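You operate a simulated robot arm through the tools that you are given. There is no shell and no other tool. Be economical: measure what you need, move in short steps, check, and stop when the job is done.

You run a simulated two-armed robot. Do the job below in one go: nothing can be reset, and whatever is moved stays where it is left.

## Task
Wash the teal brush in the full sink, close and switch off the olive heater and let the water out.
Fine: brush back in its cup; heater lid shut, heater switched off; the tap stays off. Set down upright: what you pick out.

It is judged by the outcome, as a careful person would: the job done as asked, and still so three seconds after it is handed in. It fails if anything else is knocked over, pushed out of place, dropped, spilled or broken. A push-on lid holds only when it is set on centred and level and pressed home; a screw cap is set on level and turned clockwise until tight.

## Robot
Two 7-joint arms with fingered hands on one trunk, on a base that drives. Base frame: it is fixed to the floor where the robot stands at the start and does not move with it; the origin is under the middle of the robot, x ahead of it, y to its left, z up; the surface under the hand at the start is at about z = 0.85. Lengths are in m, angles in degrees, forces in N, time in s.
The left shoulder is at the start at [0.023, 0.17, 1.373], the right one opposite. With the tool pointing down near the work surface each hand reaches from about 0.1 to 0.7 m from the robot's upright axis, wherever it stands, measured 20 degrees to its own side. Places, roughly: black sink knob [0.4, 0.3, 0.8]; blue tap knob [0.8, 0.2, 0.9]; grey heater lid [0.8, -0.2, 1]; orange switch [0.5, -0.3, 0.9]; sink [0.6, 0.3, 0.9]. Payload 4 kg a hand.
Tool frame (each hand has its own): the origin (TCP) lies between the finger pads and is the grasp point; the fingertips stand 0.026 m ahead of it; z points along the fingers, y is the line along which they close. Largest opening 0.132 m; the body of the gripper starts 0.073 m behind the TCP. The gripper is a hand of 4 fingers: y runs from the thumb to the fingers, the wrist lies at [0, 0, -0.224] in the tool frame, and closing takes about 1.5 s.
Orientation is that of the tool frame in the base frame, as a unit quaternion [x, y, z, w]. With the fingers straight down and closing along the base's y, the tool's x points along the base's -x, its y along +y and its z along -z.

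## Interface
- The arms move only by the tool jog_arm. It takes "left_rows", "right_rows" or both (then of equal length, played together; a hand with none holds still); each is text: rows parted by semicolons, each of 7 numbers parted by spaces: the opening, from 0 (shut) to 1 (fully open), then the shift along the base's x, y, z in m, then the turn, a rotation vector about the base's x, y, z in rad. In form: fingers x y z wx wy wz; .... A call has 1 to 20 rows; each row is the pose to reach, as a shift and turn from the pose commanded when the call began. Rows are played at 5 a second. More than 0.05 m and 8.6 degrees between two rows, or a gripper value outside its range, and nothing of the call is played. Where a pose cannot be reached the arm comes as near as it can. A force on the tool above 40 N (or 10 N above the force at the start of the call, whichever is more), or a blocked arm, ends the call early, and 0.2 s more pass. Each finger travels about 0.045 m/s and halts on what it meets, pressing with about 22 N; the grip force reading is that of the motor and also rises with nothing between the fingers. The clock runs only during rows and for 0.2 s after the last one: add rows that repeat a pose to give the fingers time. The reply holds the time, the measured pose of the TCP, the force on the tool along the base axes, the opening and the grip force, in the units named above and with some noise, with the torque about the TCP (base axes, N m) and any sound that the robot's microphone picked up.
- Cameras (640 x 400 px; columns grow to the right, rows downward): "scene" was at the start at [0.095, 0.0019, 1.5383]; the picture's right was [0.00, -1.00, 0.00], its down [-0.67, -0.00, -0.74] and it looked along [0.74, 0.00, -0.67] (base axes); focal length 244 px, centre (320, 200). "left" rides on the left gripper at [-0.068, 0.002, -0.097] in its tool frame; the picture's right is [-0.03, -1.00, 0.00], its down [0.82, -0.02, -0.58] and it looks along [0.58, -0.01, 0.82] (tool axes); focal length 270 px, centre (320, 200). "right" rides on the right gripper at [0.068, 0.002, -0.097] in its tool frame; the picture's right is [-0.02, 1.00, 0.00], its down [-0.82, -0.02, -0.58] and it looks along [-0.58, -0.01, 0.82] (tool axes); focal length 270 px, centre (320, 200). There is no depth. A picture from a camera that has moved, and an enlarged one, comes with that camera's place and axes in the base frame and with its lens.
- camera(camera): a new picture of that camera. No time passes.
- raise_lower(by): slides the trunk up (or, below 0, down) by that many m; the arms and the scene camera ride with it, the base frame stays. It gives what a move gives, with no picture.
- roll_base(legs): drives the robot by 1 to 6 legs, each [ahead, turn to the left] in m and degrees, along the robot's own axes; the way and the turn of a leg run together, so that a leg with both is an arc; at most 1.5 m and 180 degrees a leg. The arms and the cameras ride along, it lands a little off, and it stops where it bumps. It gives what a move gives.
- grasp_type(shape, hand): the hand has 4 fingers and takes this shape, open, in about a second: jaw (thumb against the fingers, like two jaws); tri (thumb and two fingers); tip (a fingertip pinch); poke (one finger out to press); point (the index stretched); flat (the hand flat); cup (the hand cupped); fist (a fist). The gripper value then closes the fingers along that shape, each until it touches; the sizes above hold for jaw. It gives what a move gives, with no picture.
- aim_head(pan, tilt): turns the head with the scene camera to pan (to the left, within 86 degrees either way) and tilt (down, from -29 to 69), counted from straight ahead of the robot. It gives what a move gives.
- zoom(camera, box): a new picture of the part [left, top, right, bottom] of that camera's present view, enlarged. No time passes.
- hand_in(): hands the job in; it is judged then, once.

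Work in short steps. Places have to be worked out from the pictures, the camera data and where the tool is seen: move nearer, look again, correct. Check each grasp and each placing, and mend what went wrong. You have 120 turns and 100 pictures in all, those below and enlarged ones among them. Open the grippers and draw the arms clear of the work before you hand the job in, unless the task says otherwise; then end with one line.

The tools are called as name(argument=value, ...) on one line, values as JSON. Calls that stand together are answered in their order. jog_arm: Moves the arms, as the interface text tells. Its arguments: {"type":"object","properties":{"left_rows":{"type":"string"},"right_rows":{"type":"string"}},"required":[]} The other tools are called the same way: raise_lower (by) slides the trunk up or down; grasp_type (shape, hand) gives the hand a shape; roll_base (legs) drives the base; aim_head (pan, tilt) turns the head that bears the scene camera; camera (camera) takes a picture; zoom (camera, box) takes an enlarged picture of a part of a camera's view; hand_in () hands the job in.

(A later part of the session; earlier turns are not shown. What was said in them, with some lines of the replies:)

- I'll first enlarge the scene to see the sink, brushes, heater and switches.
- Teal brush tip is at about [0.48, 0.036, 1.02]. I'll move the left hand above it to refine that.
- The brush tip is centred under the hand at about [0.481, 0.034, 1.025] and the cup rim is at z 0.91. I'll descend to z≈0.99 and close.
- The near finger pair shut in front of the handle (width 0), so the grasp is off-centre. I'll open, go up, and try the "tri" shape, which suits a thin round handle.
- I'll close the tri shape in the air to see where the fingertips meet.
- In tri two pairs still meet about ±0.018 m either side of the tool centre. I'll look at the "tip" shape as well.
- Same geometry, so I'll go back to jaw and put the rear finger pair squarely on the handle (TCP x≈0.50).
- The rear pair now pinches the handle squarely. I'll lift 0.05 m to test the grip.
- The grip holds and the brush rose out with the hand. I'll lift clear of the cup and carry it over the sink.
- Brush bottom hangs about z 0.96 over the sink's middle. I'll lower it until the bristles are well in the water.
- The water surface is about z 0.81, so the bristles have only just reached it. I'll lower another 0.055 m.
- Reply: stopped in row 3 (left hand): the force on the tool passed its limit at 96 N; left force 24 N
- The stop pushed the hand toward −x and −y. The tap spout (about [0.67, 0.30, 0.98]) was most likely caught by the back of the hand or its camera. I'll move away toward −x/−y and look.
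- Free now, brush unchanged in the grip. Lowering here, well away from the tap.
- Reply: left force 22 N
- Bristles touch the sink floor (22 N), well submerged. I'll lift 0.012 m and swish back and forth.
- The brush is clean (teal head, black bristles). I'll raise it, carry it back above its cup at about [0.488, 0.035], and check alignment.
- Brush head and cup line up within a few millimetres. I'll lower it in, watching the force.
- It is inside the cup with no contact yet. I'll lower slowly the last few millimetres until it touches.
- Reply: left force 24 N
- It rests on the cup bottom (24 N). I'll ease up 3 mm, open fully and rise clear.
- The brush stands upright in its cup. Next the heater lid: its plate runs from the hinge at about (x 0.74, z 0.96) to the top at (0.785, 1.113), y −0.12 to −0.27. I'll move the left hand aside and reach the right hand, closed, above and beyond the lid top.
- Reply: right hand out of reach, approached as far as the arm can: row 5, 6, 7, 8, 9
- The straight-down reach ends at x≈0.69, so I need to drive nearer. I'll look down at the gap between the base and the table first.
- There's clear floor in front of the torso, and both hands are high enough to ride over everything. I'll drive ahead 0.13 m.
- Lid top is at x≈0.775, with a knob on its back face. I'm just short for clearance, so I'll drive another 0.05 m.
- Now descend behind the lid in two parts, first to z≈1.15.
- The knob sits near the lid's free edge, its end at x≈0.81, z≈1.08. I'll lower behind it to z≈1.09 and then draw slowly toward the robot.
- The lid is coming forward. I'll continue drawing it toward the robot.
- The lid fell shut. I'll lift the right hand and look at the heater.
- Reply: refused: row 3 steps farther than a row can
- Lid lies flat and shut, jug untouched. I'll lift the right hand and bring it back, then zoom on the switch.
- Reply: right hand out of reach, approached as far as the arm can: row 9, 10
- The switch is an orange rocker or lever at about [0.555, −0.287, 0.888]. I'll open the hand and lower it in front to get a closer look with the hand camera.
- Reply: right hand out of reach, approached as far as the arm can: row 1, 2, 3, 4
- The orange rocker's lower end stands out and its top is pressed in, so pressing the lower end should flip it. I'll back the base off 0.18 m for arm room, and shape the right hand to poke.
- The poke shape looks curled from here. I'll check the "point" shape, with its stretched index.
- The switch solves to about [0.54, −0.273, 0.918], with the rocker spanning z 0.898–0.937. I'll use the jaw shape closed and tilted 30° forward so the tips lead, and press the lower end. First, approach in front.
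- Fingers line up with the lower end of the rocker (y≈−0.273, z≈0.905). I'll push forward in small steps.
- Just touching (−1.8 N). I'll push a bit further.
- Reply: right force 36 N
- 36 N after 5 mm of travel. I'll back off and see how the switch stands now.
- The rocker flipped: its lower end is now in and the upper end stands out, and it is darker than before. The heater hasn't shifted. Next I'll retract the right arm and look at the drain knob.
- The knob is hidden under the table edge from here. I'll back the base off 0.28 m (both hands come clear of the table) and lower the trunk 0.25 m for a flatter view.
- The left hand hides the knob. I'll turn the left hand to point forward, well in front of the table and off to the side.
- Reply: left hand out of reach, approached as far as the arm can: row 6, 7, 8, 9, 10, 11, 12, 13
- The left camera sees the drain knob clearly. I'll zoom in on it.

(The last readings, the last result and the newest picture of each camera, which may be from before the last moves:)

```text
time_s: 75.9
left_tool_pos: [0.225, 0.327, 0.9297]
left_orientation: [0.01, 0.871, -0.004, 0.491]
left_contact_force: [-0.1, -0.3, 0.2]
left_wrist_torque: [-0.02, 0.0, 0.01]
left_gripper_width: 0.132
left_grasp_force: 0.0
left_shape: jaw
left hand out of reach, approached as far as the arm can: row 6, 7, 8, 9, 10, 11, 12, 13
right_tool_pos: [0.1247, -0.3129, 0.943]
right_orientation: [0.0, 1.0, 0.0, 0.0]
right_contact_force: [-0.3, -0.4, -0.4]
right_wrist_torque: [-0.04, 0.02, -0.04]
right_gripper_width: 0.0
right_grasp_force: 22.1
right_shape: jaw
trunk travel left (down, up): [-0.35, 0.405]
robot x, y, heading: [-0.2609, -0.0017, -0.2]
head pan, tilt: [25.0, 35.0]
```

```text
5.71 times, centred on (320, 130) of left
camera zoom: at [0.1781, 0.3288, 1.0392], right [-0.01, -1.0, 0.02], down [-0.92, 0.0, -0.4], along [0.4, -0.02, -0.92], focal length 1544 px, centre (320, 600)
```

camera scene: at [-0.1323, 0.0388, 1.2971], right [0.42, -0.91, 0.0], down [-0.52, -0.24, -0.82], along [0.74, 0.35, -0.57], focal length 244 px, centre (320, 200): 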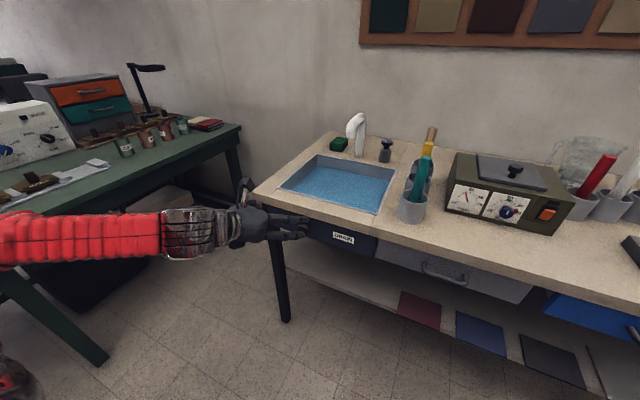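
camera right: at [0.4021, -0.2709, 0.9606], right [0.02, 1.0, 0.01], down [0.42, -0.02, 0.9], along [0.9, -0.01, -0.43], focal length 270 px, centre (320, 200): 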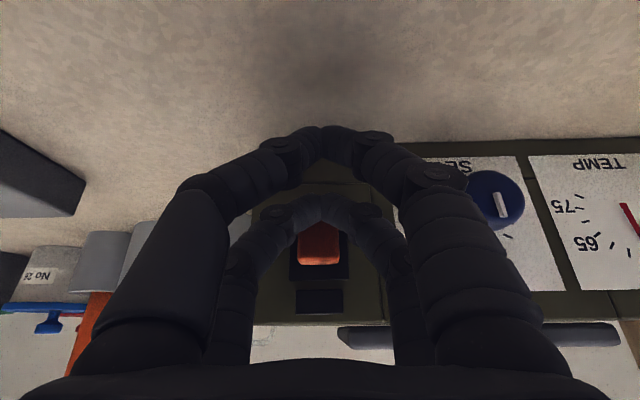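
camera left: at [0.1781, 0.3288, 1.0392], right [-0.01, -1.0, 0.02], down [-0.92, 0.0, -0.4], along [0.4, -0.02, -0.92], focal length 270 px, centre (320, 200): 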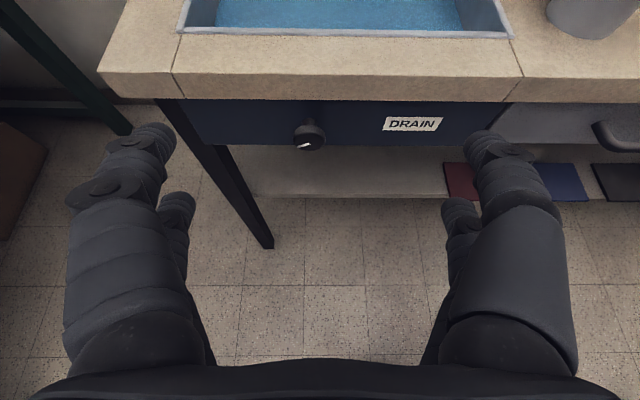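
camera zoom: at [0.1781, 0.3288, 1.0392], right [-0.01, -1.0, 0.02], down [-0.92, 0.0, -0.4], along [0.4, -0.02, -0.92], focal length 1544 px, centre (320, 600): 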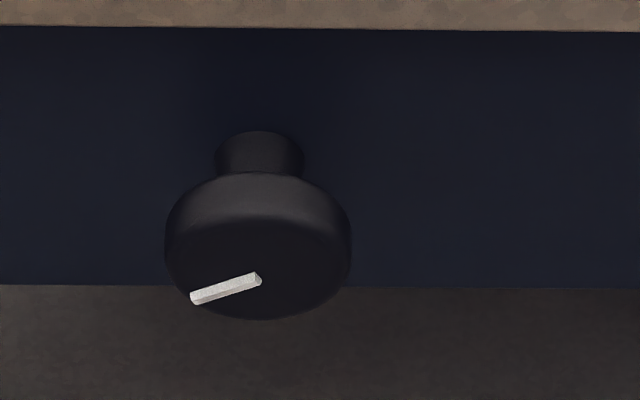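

It is a rotary knob with a white pointer (now at 9 o'clock), face centre about [0.372, 0.334, 0.777] and about 38 mm across. I'll bring the hand level in front of it.

jog_arm(left_rows="1 0.02 0.001 -0.02 0 0 0;1 0.04 0.002 -0.04 0 -0.1 0;1 0.05 0.003 -0.07 0 -0.2 0;1 0.05 0.004 -0.1 0 -0.3 0;1 0.05 0.005 -0.12 0 -0.4 0;1 0.05 0.007 -0.14 0 -0.5 0;1 0.05 0.007 -0.15 0 -0.54 0;1 0.05 0.007 -0.15 0 -0.54 0")

camera(camera="left")

```text
time_s: 77.7
left_tool_pos: [0.2722, 0.335, 0.7807]
left_orientation: [0.011, 0.709, -0.001, 0.705]
left_contact_force: [-0.2, 1.0, -1.2]
left_wrist_torque: [-0.01, -0.01, 0.0]
left_gripper_width: 0.132
left_grasp_force: 0.0
left_shape: jaw
right_tool_pos: [0.1246, -0.3122, 0.9429]
right_orientation: [0.0, 1.0, 0.001, 0.001]
right_contact_force: [-0.6, -0.4, 0.5]
right_wrist_torque: [0.0, -0.02, -0.03]
right_gripper_width: 0.0
right_grasp_force: 22.2
right_shape: jaw
trunk travel left (down, up): [-0.35, 0.405]
robot x, y, heading: [-0.2585, -0.0013, 0.1]
head pan, tilt: [25.0, 35.0]
```

```text
36 pictures are left
camera left: at [0.1771, 0.3358, 0.8497], right [-0.02, -1.0, 0.01], down [-0.58, 0.0, -0.81], along [0.81, -0.02, -0.58], focal length 270 px, centre (320, 200)
```

left: 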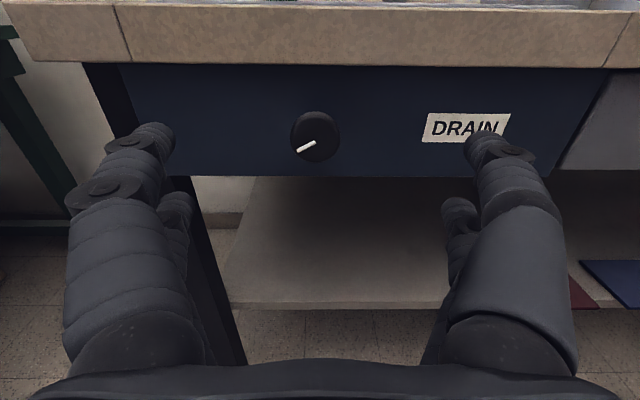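

The hand is level and aligned. The knob centre refines to about [0.377, 0.333, 0.765]. I'll move in around it.

jog_arm(left_rows="1 0.03 -0.001 -0.016 0 0 0;1 0.06 -0.002 -0.016 0 0 0;1 0.085 -0.002 -0.016 0 0 0;1 0.098 -0.002 -0.016 0 0 0;1 0.098 -0.002 -0.016 0 0 0")

camera(camera="left")

```text
time_s: 78.9
left_tool_pos: [0.3723, 0.3322, 0.7648]
left_orientation: [0.011, 0.709, -0.002, 0.705]
left_contact_force: [-0.7, 0.3, 0.5]
left_wrist_torque: [0.01, -0.01, 0.0]
left_gripper_width: 0.1319
left_grasp_force: 0.0
left_shape: jaw
right_tool_pos: [0.124, -0.3129, 0.943]
right_orientation: [0.001, 1.0, 0.001, -0.001]
right_contact_force: [-0.6, -1.1, 0.7]
right_wrist_torque: [-0.02, 0.0, -0.02]
right_gripper_width: 0.0001
right_grasp_force: 21.4
right_shape: jaw
trunk travel left (down, up): [-0.35, 0.405]
robot x, y, heading: [-0.2606, -0.002, 0.4]
head pan, tilt: [25.0, 35.0]
```

```text
35 pictures are left
camera left: at [0.2757, 0.3343, 0.8337], right [-0.02, -1.0, 0.01], down [-0.58, 0.0, -0.81], along [0.81, -0.02, -0.58], focal length 270 px, centre (320, 200)
```

left: 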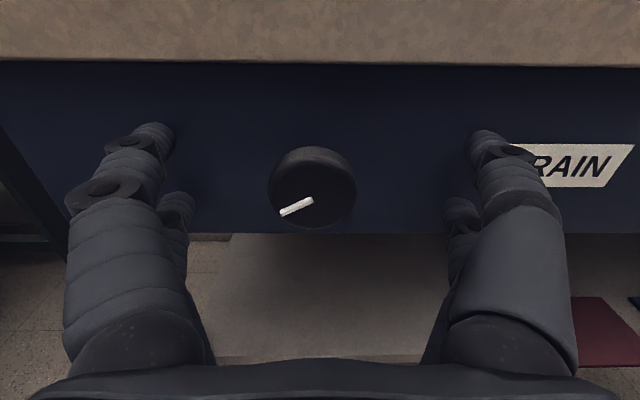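

Knob is centred between the fingers. I'll go in 6 mm more and close.

jog_arm(left_rows="1 0.006 0.002 0 0 0 0;0 0.006 0.002 0 0 0 0;0 0.006 0.002 0 0 0 0;0 0.006 0.002 0 0 0 0;0 0.006 0.002 0 0 0 0;0 0.006 0.002 0 0 0 0;0 0.006 0.002 0 0 0 0;0 0.006 0.002 0 0 0 0;0 0.006 0.002 0 0 0 0")

camera(camera="left")

```text
time_s: 80.9
left_tool_pos: [0.3755, 0.3253, 0.765]
left_orientation: [0.014, 0.71, -0.008, 0.704]
left_contact_force: [14.1, -22.9, -4.8]
left_wrist_torque: [-0.08, 0.29, 0.36]
left_gripper_width: 0.0019
left_grasp_force: 21.9
left_shape: jaw
right_tool_pos: [0.1216, -0.3141, 0.9435]
right_orientation: [0.001, 1.0, 0.001, 0.001]
right_contact_force: [-0.7, 0.0, 0.0]
right_wrist_torque: [-0.03, -0.11, -0.01]
right_gripper_width: 0.0002
right_grasp_force: 21.9
right_shape: jaw
trunk travel left (down, up): [-0.35, 0.405]
robot x, y, heading: [-0.2599, 0.0004, -0.0]
head pan, tilt: [25.0, 35.0]
```

```text
34 pictures are left
camera left: at [0.2808, 0.3279, 0.8343], right [-0.03, -1.0, 0.02], down [-0.58, 0.0, -0.81], along [0.81, -0.03, -0.58], focal length 270 px, centre (320, 200)
```

left: 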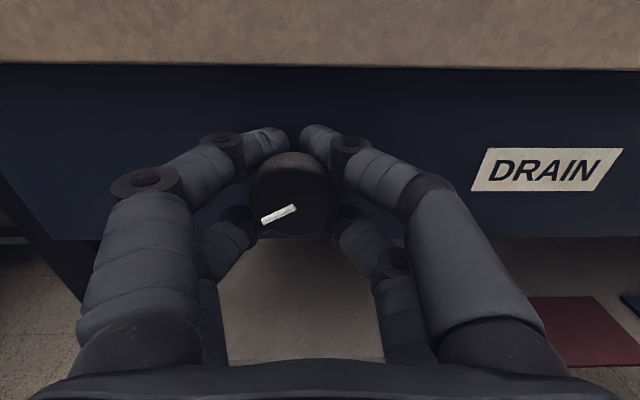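

The fingertips passed behind the knob head and closed on the stem. I'll open, pull back about 15 mm so the tips meet on the head, recentre and close again.

jog_arm(left_rows="1 0 0 0 0 0 0;1 0 0 0 0 0 0;1 0 0 0 0 0 0;1 0 0 0 0 0 0;1 0 0 0 0 0 0;1 0 0 0 0 0 0;1 0 0 0 0 0 0;1 -0.008 0.001 0 0 0 0;1 -0.016 0.002 0 0 0 0;1 -0.016 0.002 0 0 0 0;0 -0.016 0.002 0 0 0 0;0 -0.016 0.002 0 0 0 0;0 -0.016 0.002 0 0 0 0;0 -0.016 0.002 0 0 0 0;0 -0.016 0.002 0 0 0 0;0 -0.016 0.002 0 0 0 0;0 -0.016 0.002 0 0 0 0;0 -0.016 0.002 0 0 0 0")

camera(camera="left")

```text
time_s: 81.3
left_tool_pos: [0.3767, 0.3389, 0.7614]
left_orientation: [0.01, 0.711, 0.003, 0.703]
left_contact_force: [-1.5, -0.3, 0.0]
left_wrist_torque: [0.07, -0.1, 0.24]
left_gripper_width: 0.132
left_grasp_force: 0.1
left_shape: jaw
right_tool_pos: [0.1258, -0.3132, 0.941]
right_orientation: [0.001, 1.0, 0.002, -0.002]
right_contact_force: [1.1, -0.2, -0.1]
right_wrist_torque: [0.02, 0.06, 0.0]
right_gripper_width: 0.0
right_grasp_force: 22.0
right_shape: jaw
trunk travel left (down, up): [-0.35, 0.405]
robot x, y, heading: [-0.2578, 0.0038, -0.0]
head pan, tilt: [25.0, 35.0]
stopped in row 2 (left hand): the force on the tool passed its limit at 58 N (the readings are from after the stop); the commanded pose is now the measured one
```

```text
33 pictures are left
camera left: at [0.2819, 0.3392, 0.8316], right [-0.01, -1.0, 0.01], down [-0.59, 0.0, -0.81], along [0.81, -0.01, -0.59], focal length 270 px, centre (320, 200)
```

left: 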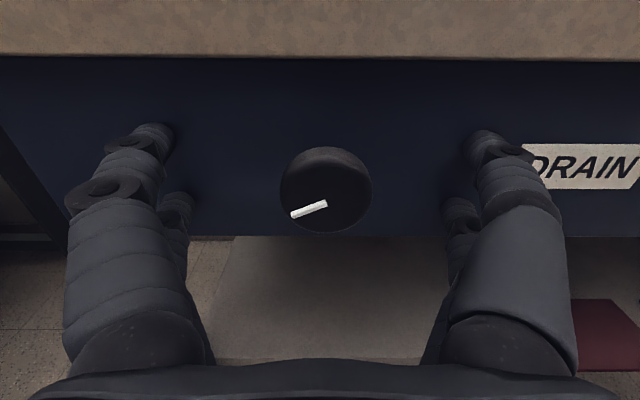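

Open again, knob unchanged. Now reposition to x≈0.362, y≈0.335 and close.

jog_arm(left_rows="1 -0.008 -0.002 0.002 0 0 0;1 -0.015 -0.004 0.004 0 0 0;1 -0.015 -0.004 0.004 0 0 0;0 -0.015 -0.004 0.004 0 0 0;0 -0.015 -0.004 0.004 0 0 0;0 -0.015 -0.004 0.004 0 0 0;0 -0.015 -0.004 0.004 0 0 0;0 -0.015 -0.004 0.004 0 0 0;0 -0.015 -0.004 0.004 0 0 0;0 -0.015 -0.004 0.004 0 0 0;0 -0.015 -0.004 0.004 0 0 0")

camera(camera="left")

```text
time_s: 83.7
left_tool_pos: [0.3612, 0.335, 0.7651]
left_orientation: [0.008, 0.71, 0.002, 0.704]
left_contact_force: [5.9, 1.5, -0.6]
left_wrist_torque: [0.0, 0.0, 0.03]
left_gripper_width: 0.0157
left_grasp_force: 21.6
left_shape: jaw
right_tool_pos: [0.1238, -0.3115, 0.9426]
right_orientation: [0.001, 1.0, 0.0, 0.0]
right_contact_force: [-0.1, -0.5, -0.7]
right_wrist_torque: [0.03, 0.0, 0.02]
right_gripper_width: 0.0
right_grasp_force: 21.7
right_shape: jaw
trunk travel left (down, up): [-0.35, 0.405]
robot x, y, heading: [-0.2629, -0.0011, 0.1]
head pan, tilt: [25.0, 35.0]
```

```text
32 pictures are left
camera left: at [0.2649, 0.3357, 0.8356], right [-0.01, -1.0, 0.01], down [-0.59, 0.0, -0.81], along [0.81, -0.01, -0.58], focal length 270 px, centre (320, 200)
```

left: 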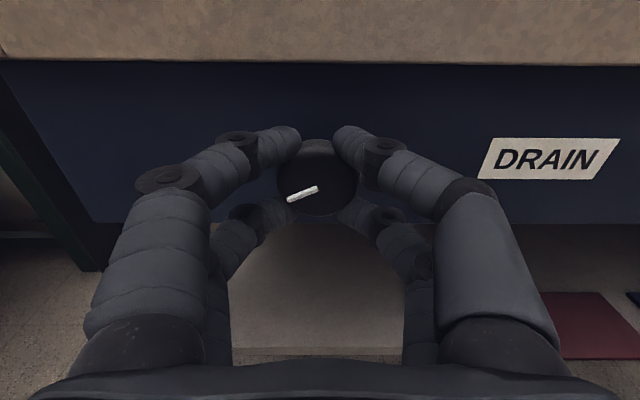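

All four fingers hold the knob rim (width 0.016). I'll try a small counter-clockwise turn (as seen by the robot) and check the pointer and torque.

jog_arm(left_rows="0 0 0 0 -0.1 0 0;0 0 0 0 -0.2 0 0;0 0 0 0 -0.3 0 0;0 0 0 0 -0.4 0 0;0 0 0 0 -0.4 0 0")

camera(camera="left")

```text
time_s: 84.9
left_tool_pos: [0.3613, 0.3353, 0.7657]
left_orientation: [-0.13, 0.697, -0.14, 0.691]
left_contact_force: [5.7, -1.3, -0.5]
left_wrist_torque: [2.16, 0.02, 0.01]
left_gripper_width: 0.0146
left_grasp_force: 22.3
left_shape: jaw
right_tool_pos: [0.1251, -0.3127, 0.9423]
right_orientation: [0.002, 1.0, 0.001, 0.0]
right_contact_force: [0.2, 0.1, 0.6]
right_wrist_torque: [0.02, -0.01, -0.01]
right_gripper_width: 0.0
right_grasp_force: 21.7
right_shape: jaw
trunk travel left (down, up): [-0.35, 0.405]
robot x, y, heading: [-0.2588, 0.0017, 0.0]
head pan, tilt: [25.0, 35.0]
```

```text
31 pictures are left
camera left: at [0.265, 0.3631, 0.8298], right [-0.01, -0.92, 0.4], down [-0.59, -0.32, -0.75], along [0.81, -0.24, -0.53], focal length 270 px, centre (320, 200)
```

left: 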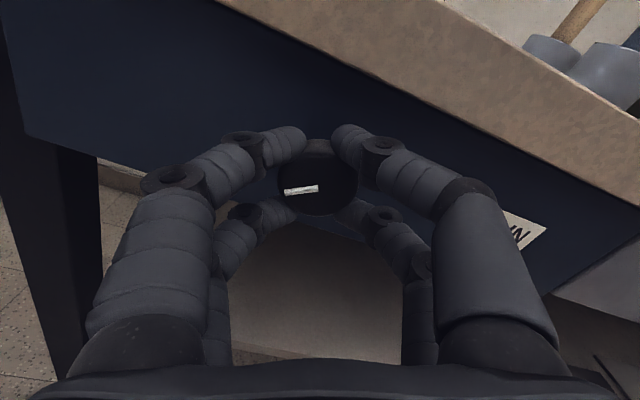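

It resists with 2.2 N·m and slips, so it's likely at its stop. I'll go the other way, clockwise.

jog_arm(left_rows="0 0 0 0 0.13 0 0;0 0 0 0 0.26 0 0;0 0 0 0 0.4 0 0;0 0 0 0 0.53 0 0;0 0 0 0 0.66 0 0;0 0 0 0 0.8 0 0;0 0 0 0 0.8 0 0")

camera(camera="left")

```text
time_s: 86.5
left_tool_pos: [0.3601, 0.3352, 0.7663]
left_orientation: [0.15, 0.696, 0.144, 0.687]
left_contact_force: [-0.9, 1.5, -0.1]
left_wrist_torque: [0.02, 0.04, 0.04]
left_gripper_width: 0.0137
left_grasp_force: 22.3
left_shape: jaw
right_tool_pos: [0.1235, -0.3117, 0.9431]
right_orientation: [-0.001, 1.0, 0.0, -0.001]
right_contact_force: [0.5, 0.0, -0.9]
right_wrist_torque: [-0.02, -0.01, 0.0]
right_gripper_width: 0.0001
right_grasp_force: 22.0
right_shape: jaw
trunk travel left (down, up): [-0.35, 0.405]
robot x, y, heading: [-0.2573, 0.0017, -0.1]
head pan, tilt: [25.0, 35.0]
```

```text
30 pictures are left
camera left: at [0.2651, 0.309, 0.8305], right [-0.01, -0.92, -0.38], down [-0.59, 0.32, -0.75], along [0.81, 0.22, -0.54], focal length 270 px, centre (320, 200)
```

left: 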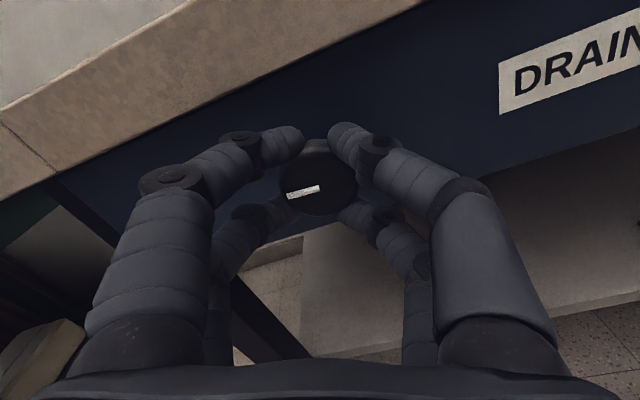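

The knob now follows the hand freely clockwise. Continuing.

jog_arm(left_rows="0 0 0 0 0.13 0 0;0 0 0 0 0.26 0 0;0 0 0 0 0.39 0 0;0 0 0 0 0.52 0 0;0 0 0 0 0.65 0 0;0 0 0 0 0.78 0 0;0 0 0 0 0.91 0 0;0 0 0 0 1.04 0 0;0 0 0 0 1.17 0 0;0 0 0 0 1.17 0 0")

camera(camera="left")

camera(camera="scene")

```text
time_s: 88.4
left_tool_pos: [0.3607, 0.3375, 0.7668]
left_orientation: [0.479, 0.524, 0.46, 0.534]
left_contact_force: [2.1, -10.9, -0.1]
left_wrist_torque: [-0.06, 0.08, -0.02]
left_gripper_width: 0.0132
left_grasp_force: 21.9
left_shape: jaw
left hand out of reach, approached as far as the arm can: row 8, 9
right_tool_pos: [0.1256, -0.3121, 0.9443]
right_orientation: [0.001, 1.0, 0.001, 0.0]
right_contact_force: [0.6, -0.3, 0.5]
right_wrist_torque: [-0.01, 0.03, 0.03]
right_gripper_width: 0.0
right_grasp_force: 22.1
right_shape: jaw
trunk travel left (down, up): [-0.35, 0.405]
robot x, y, heading: [-0.2617, -0.0017, 0.0]
head pan, tilt: [25.0, 35.0]
stopped in row 9 (left hand): the force on the tool passed its limit at 54 N (the readings are from after the stop); the commanded pose is now the measured one
```

```text
29 pictures are left
camera left: at [0.2629, 0.2713, 0.7777], right [-0.01, -0.14, -0.99], down [-0.55, 0.82, -0.11], along [0.83, 0.55, -0.09], focal length 270 px, centre (320, 200)
```

left: 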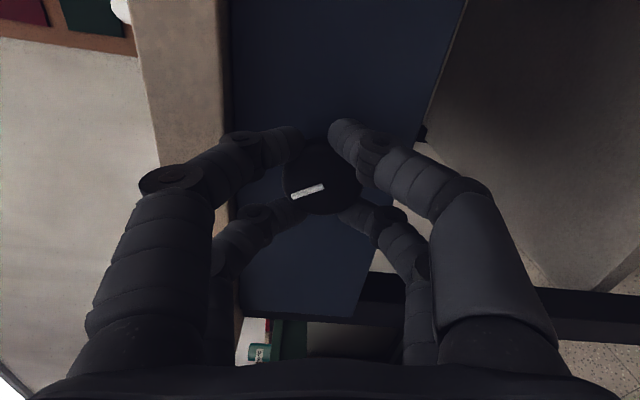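

```text
28 pictures are left
camera scene: at [-0.1325, 0.0393, 1.2972], right [0.42, -0.91, 0.0], down [-0.52, -0.24, -0.82], along [0.74, 0.35, -0.57], focal length 244 px, centre (320, 200)
```

scene: 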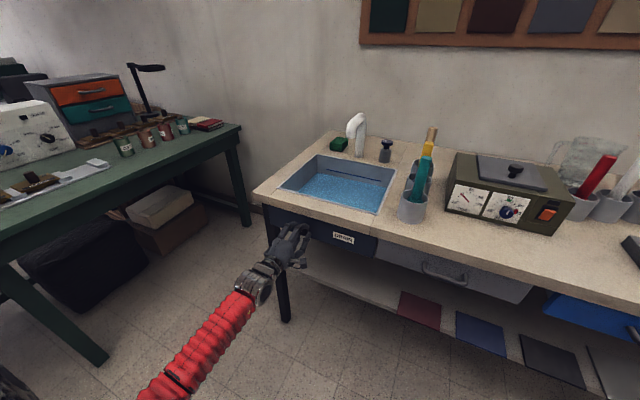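

The knob has turned about 90°, the water looks lower, and the heater's temperature needle has dropped. I'll open just enough and pull straight back.

jog_arm(left_rows="0.35 0 0 0 0 0 0;0.35 0 0 0 0 0 0;0.35 0 0 0 0 0 0;0.35 0 0 0 0 0 0;0.35 -0.02 0 0 0 0 0;0.35 -0.05 0 0 0 0 0;0.35 -0.09 0 0 0 0 0;0.5 -0.1 0 0 -0.13 0 0;0.7 -0.1 0 0 -0.26 0 0;1 -0.1 0 0 -0.4 0 0;1 -0.1 0 0 -0.53 0 0;1 -0.1 0 0 -0.66 0 0;1 -0.1 0 0 -0.8 0 0;1 -0.1 0 0 -0.93 0 0;1 -0.1 0 0 -1.06 0 0;1 -0.1 0 0 -1.2 0 0;1 -0.1 0 0 -1.33 0 0;1 -0.1 0 0 -1.46 0 0;1 -0.1 0 0 -1.46 0 0")

camera(camera="left")

zoom(camera="scene", box=[240, 100, 440, 250])

```text
time_s: 92.4
left_tool_pos: [0.2599, 0.3405, 0.7655]
left_orientation: [0.002, 0.699, -0.008, 0.715]
left_contact_force: [0.6, 0.1, 0.4]
left_wrist_torque: [0.0, -0.02, 0.0]
left_gripper_width: 0.1318
left_grasp_force: 0.1
left_shape: jaw
right_tool_pos: [0.1226, -0.3123, 0.9436]
right_orientation: [0.001, 1.0, 0.0, 0.0]
right_contact_force: [0.0, 0.6, -0.7]
right_wrist_torque: [0.0, 0.03, -0.01]
right_gripper_width: 0.0001
right_grasp_force: 21.6
right_shape: jaw
trunk travel left (down, up): [-0.35, 0.405]
robot x, y, heading: [-0.2589, -0.0019, 0.0]
head pan, tilt: [25.0, 35.0]
```

```text
27 pictures are left
camera left: at [0.1632, 0.3426, 0.8329], right [-0.01, -1.0, 0.03], down [-0.56, -0.02, -0.83], along [0.83, -0.03, -0.56], focal length 270 px, centre (320, 200)
```

left: 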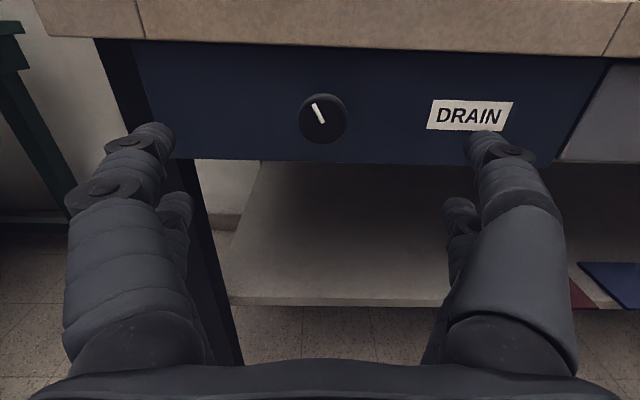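

```text
2.67 times, centred on (340, 175) of scene
camera zoom: at [-0.1325, 0.0387, 1.2971], right [0.42, -0.91, 0.0], down [-0.52, -0.24, -0.82], along [0.74, 0.35, -0.57], focal length 649 px, centre (267, 267)
```

zoom: 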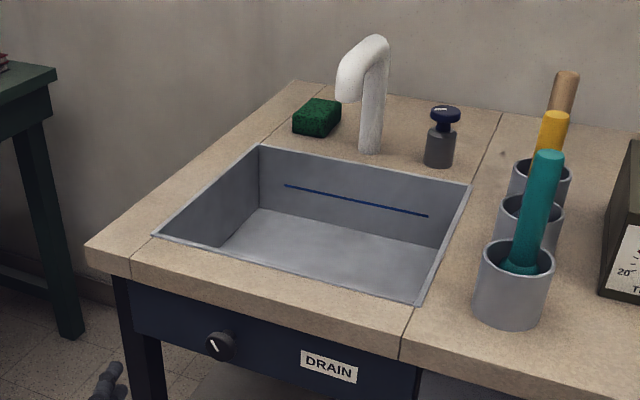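

The sink is empty and the tap is off. I'll open the right hand, draw the left hand back, and check the heater one last time.

jog_arm(left_rows="1 -0.02 0 0 0 0 0;1 -0.04 0.01 0 0 0 0;1 -0.04 0.01 0 0 0 0;1 -0.04 0.01 0 0 0 0;1 -0.04 0.01 0 0 0 0;1 -0.04 0.01 0 0 0 0;1 -0.04 0.01 0 0 0 0;1 -0.04 0.01 0 0 0 0", right_rows="1 0 0 0 0 0 0;1 0 0 0 0 0 0;1 0 0 0 0 0 0;1 0 0 0 0 0 0;1 0 0 0 0 0 0;1 0 0 0 0 0 0;1 0 0 0 0 0 0;1 0 0 0 0 0 0")

aim_head(pan=-8, tilt=28)

camera(camera="scene")

zoom(camera="scene", box=[220, 130, 420, 260])

```text
time_s: 94.2
left_tool_pos: [0.2209, 0.3488, 0.766]
left_orientation: [0.002, 0.699, -0.007, 0.715]
left_contact_force: [-0.2, 0.0, 0.8]
left_wrist_torque: [0.03, 0.01, -0.03]
left_gripper_width: 0.1318
left_grasp_force: 0.0
left_shape: jaw
right_tool_pos: [0.1231, -0.3123, 0.9434]
right_orientation: [0.001, 1.0, 0.001, 0.0]
right_contact_force: [-0.8, 0.6, -0.2]
right_wrist_torque: [0.01, 0.04, -0.03]
right_gripper_width: 0.1319
right_grasp_force: 0.1
right_shape: jaw
trunk travel left (down, up): [-0.35, 0.405]
robot x, y, heading: [-0.2574, -0.0006, -0.1]
head pan, tilt: [25.0, 35.0]
```

```text
time_s: 95.2
left_tool_pos: [0.2205, 0.3507, 0.765]
left_orientation: [0.003, 0.699, -0.008, 0.715]
left_contact_force: [0.0, 0.0, -0.5]
left_wrist_torque: [0.01, -0.01, 0.04]
left_gripper_width: 0.1319
left_grasp_force: 0.0
left_shape: jaw
right_tool_pos: [0.1232, -0.313, 0.9432]
right_orientation: [0.0, 1.0, 0.0, 0.0]
right_contact_force: [-0.1, 0.1, 0.3]
right_wrist_torque: [0.02, 0.0, -0.02]
right_gripper_width: 0.132
right_grasp_force: 0.0
right_shape: jaw
trunk travel left (down, up): [-0.35, 0.405]
robot x, y, heading: [-0.2593, 0.0012, -0.0]
head pan, tilt: [-8.0, 28.0]
```

```text
25 pictures are left
camera scene: at [-0.122, -0.0111, 1.308], right [-0.14, -0.99, 0.0], down [-0.47, 0.06, -0.88], along [0.87, -0.12, -0.47], focal length 244 px, centre (320, 200)
```

scene: 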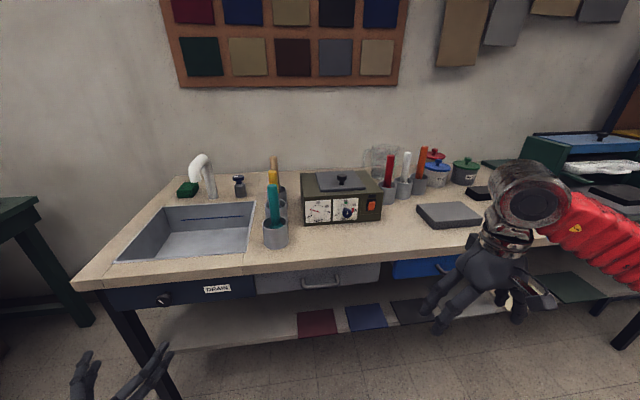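

```text
3.08 times, centred on (320, 195) of scene
camera zoom: at [-0.122, -0.0111, 1.308], right [-0.14, -0.99, 0.0], down [-0.47, 0.06, -0.88], along [0.87, -0.12, -0.47], focal length 749 px, centre (320, 215)
```

zoom: 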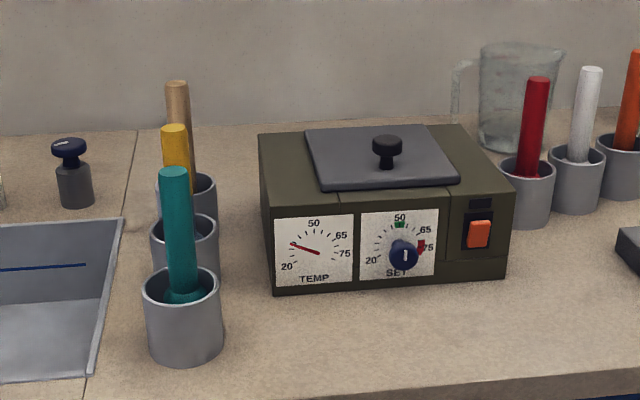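

The lid is shut, the heater's temperature is falling with the switch off, the brush is upright in its cup and the sink is drained. Both hands are open and clear, so I'm handing in.

hand_in()

```text
The job is handed in.
```

The teal brush is washed and upright in its cup, the olive heater's lid is shut and it is switched off, the sink is drained, and the tap is still off; while lowering the brush the left hand was stopped by a hard bump (96 N), probably on the tap spout, but the tap looks unmoved.
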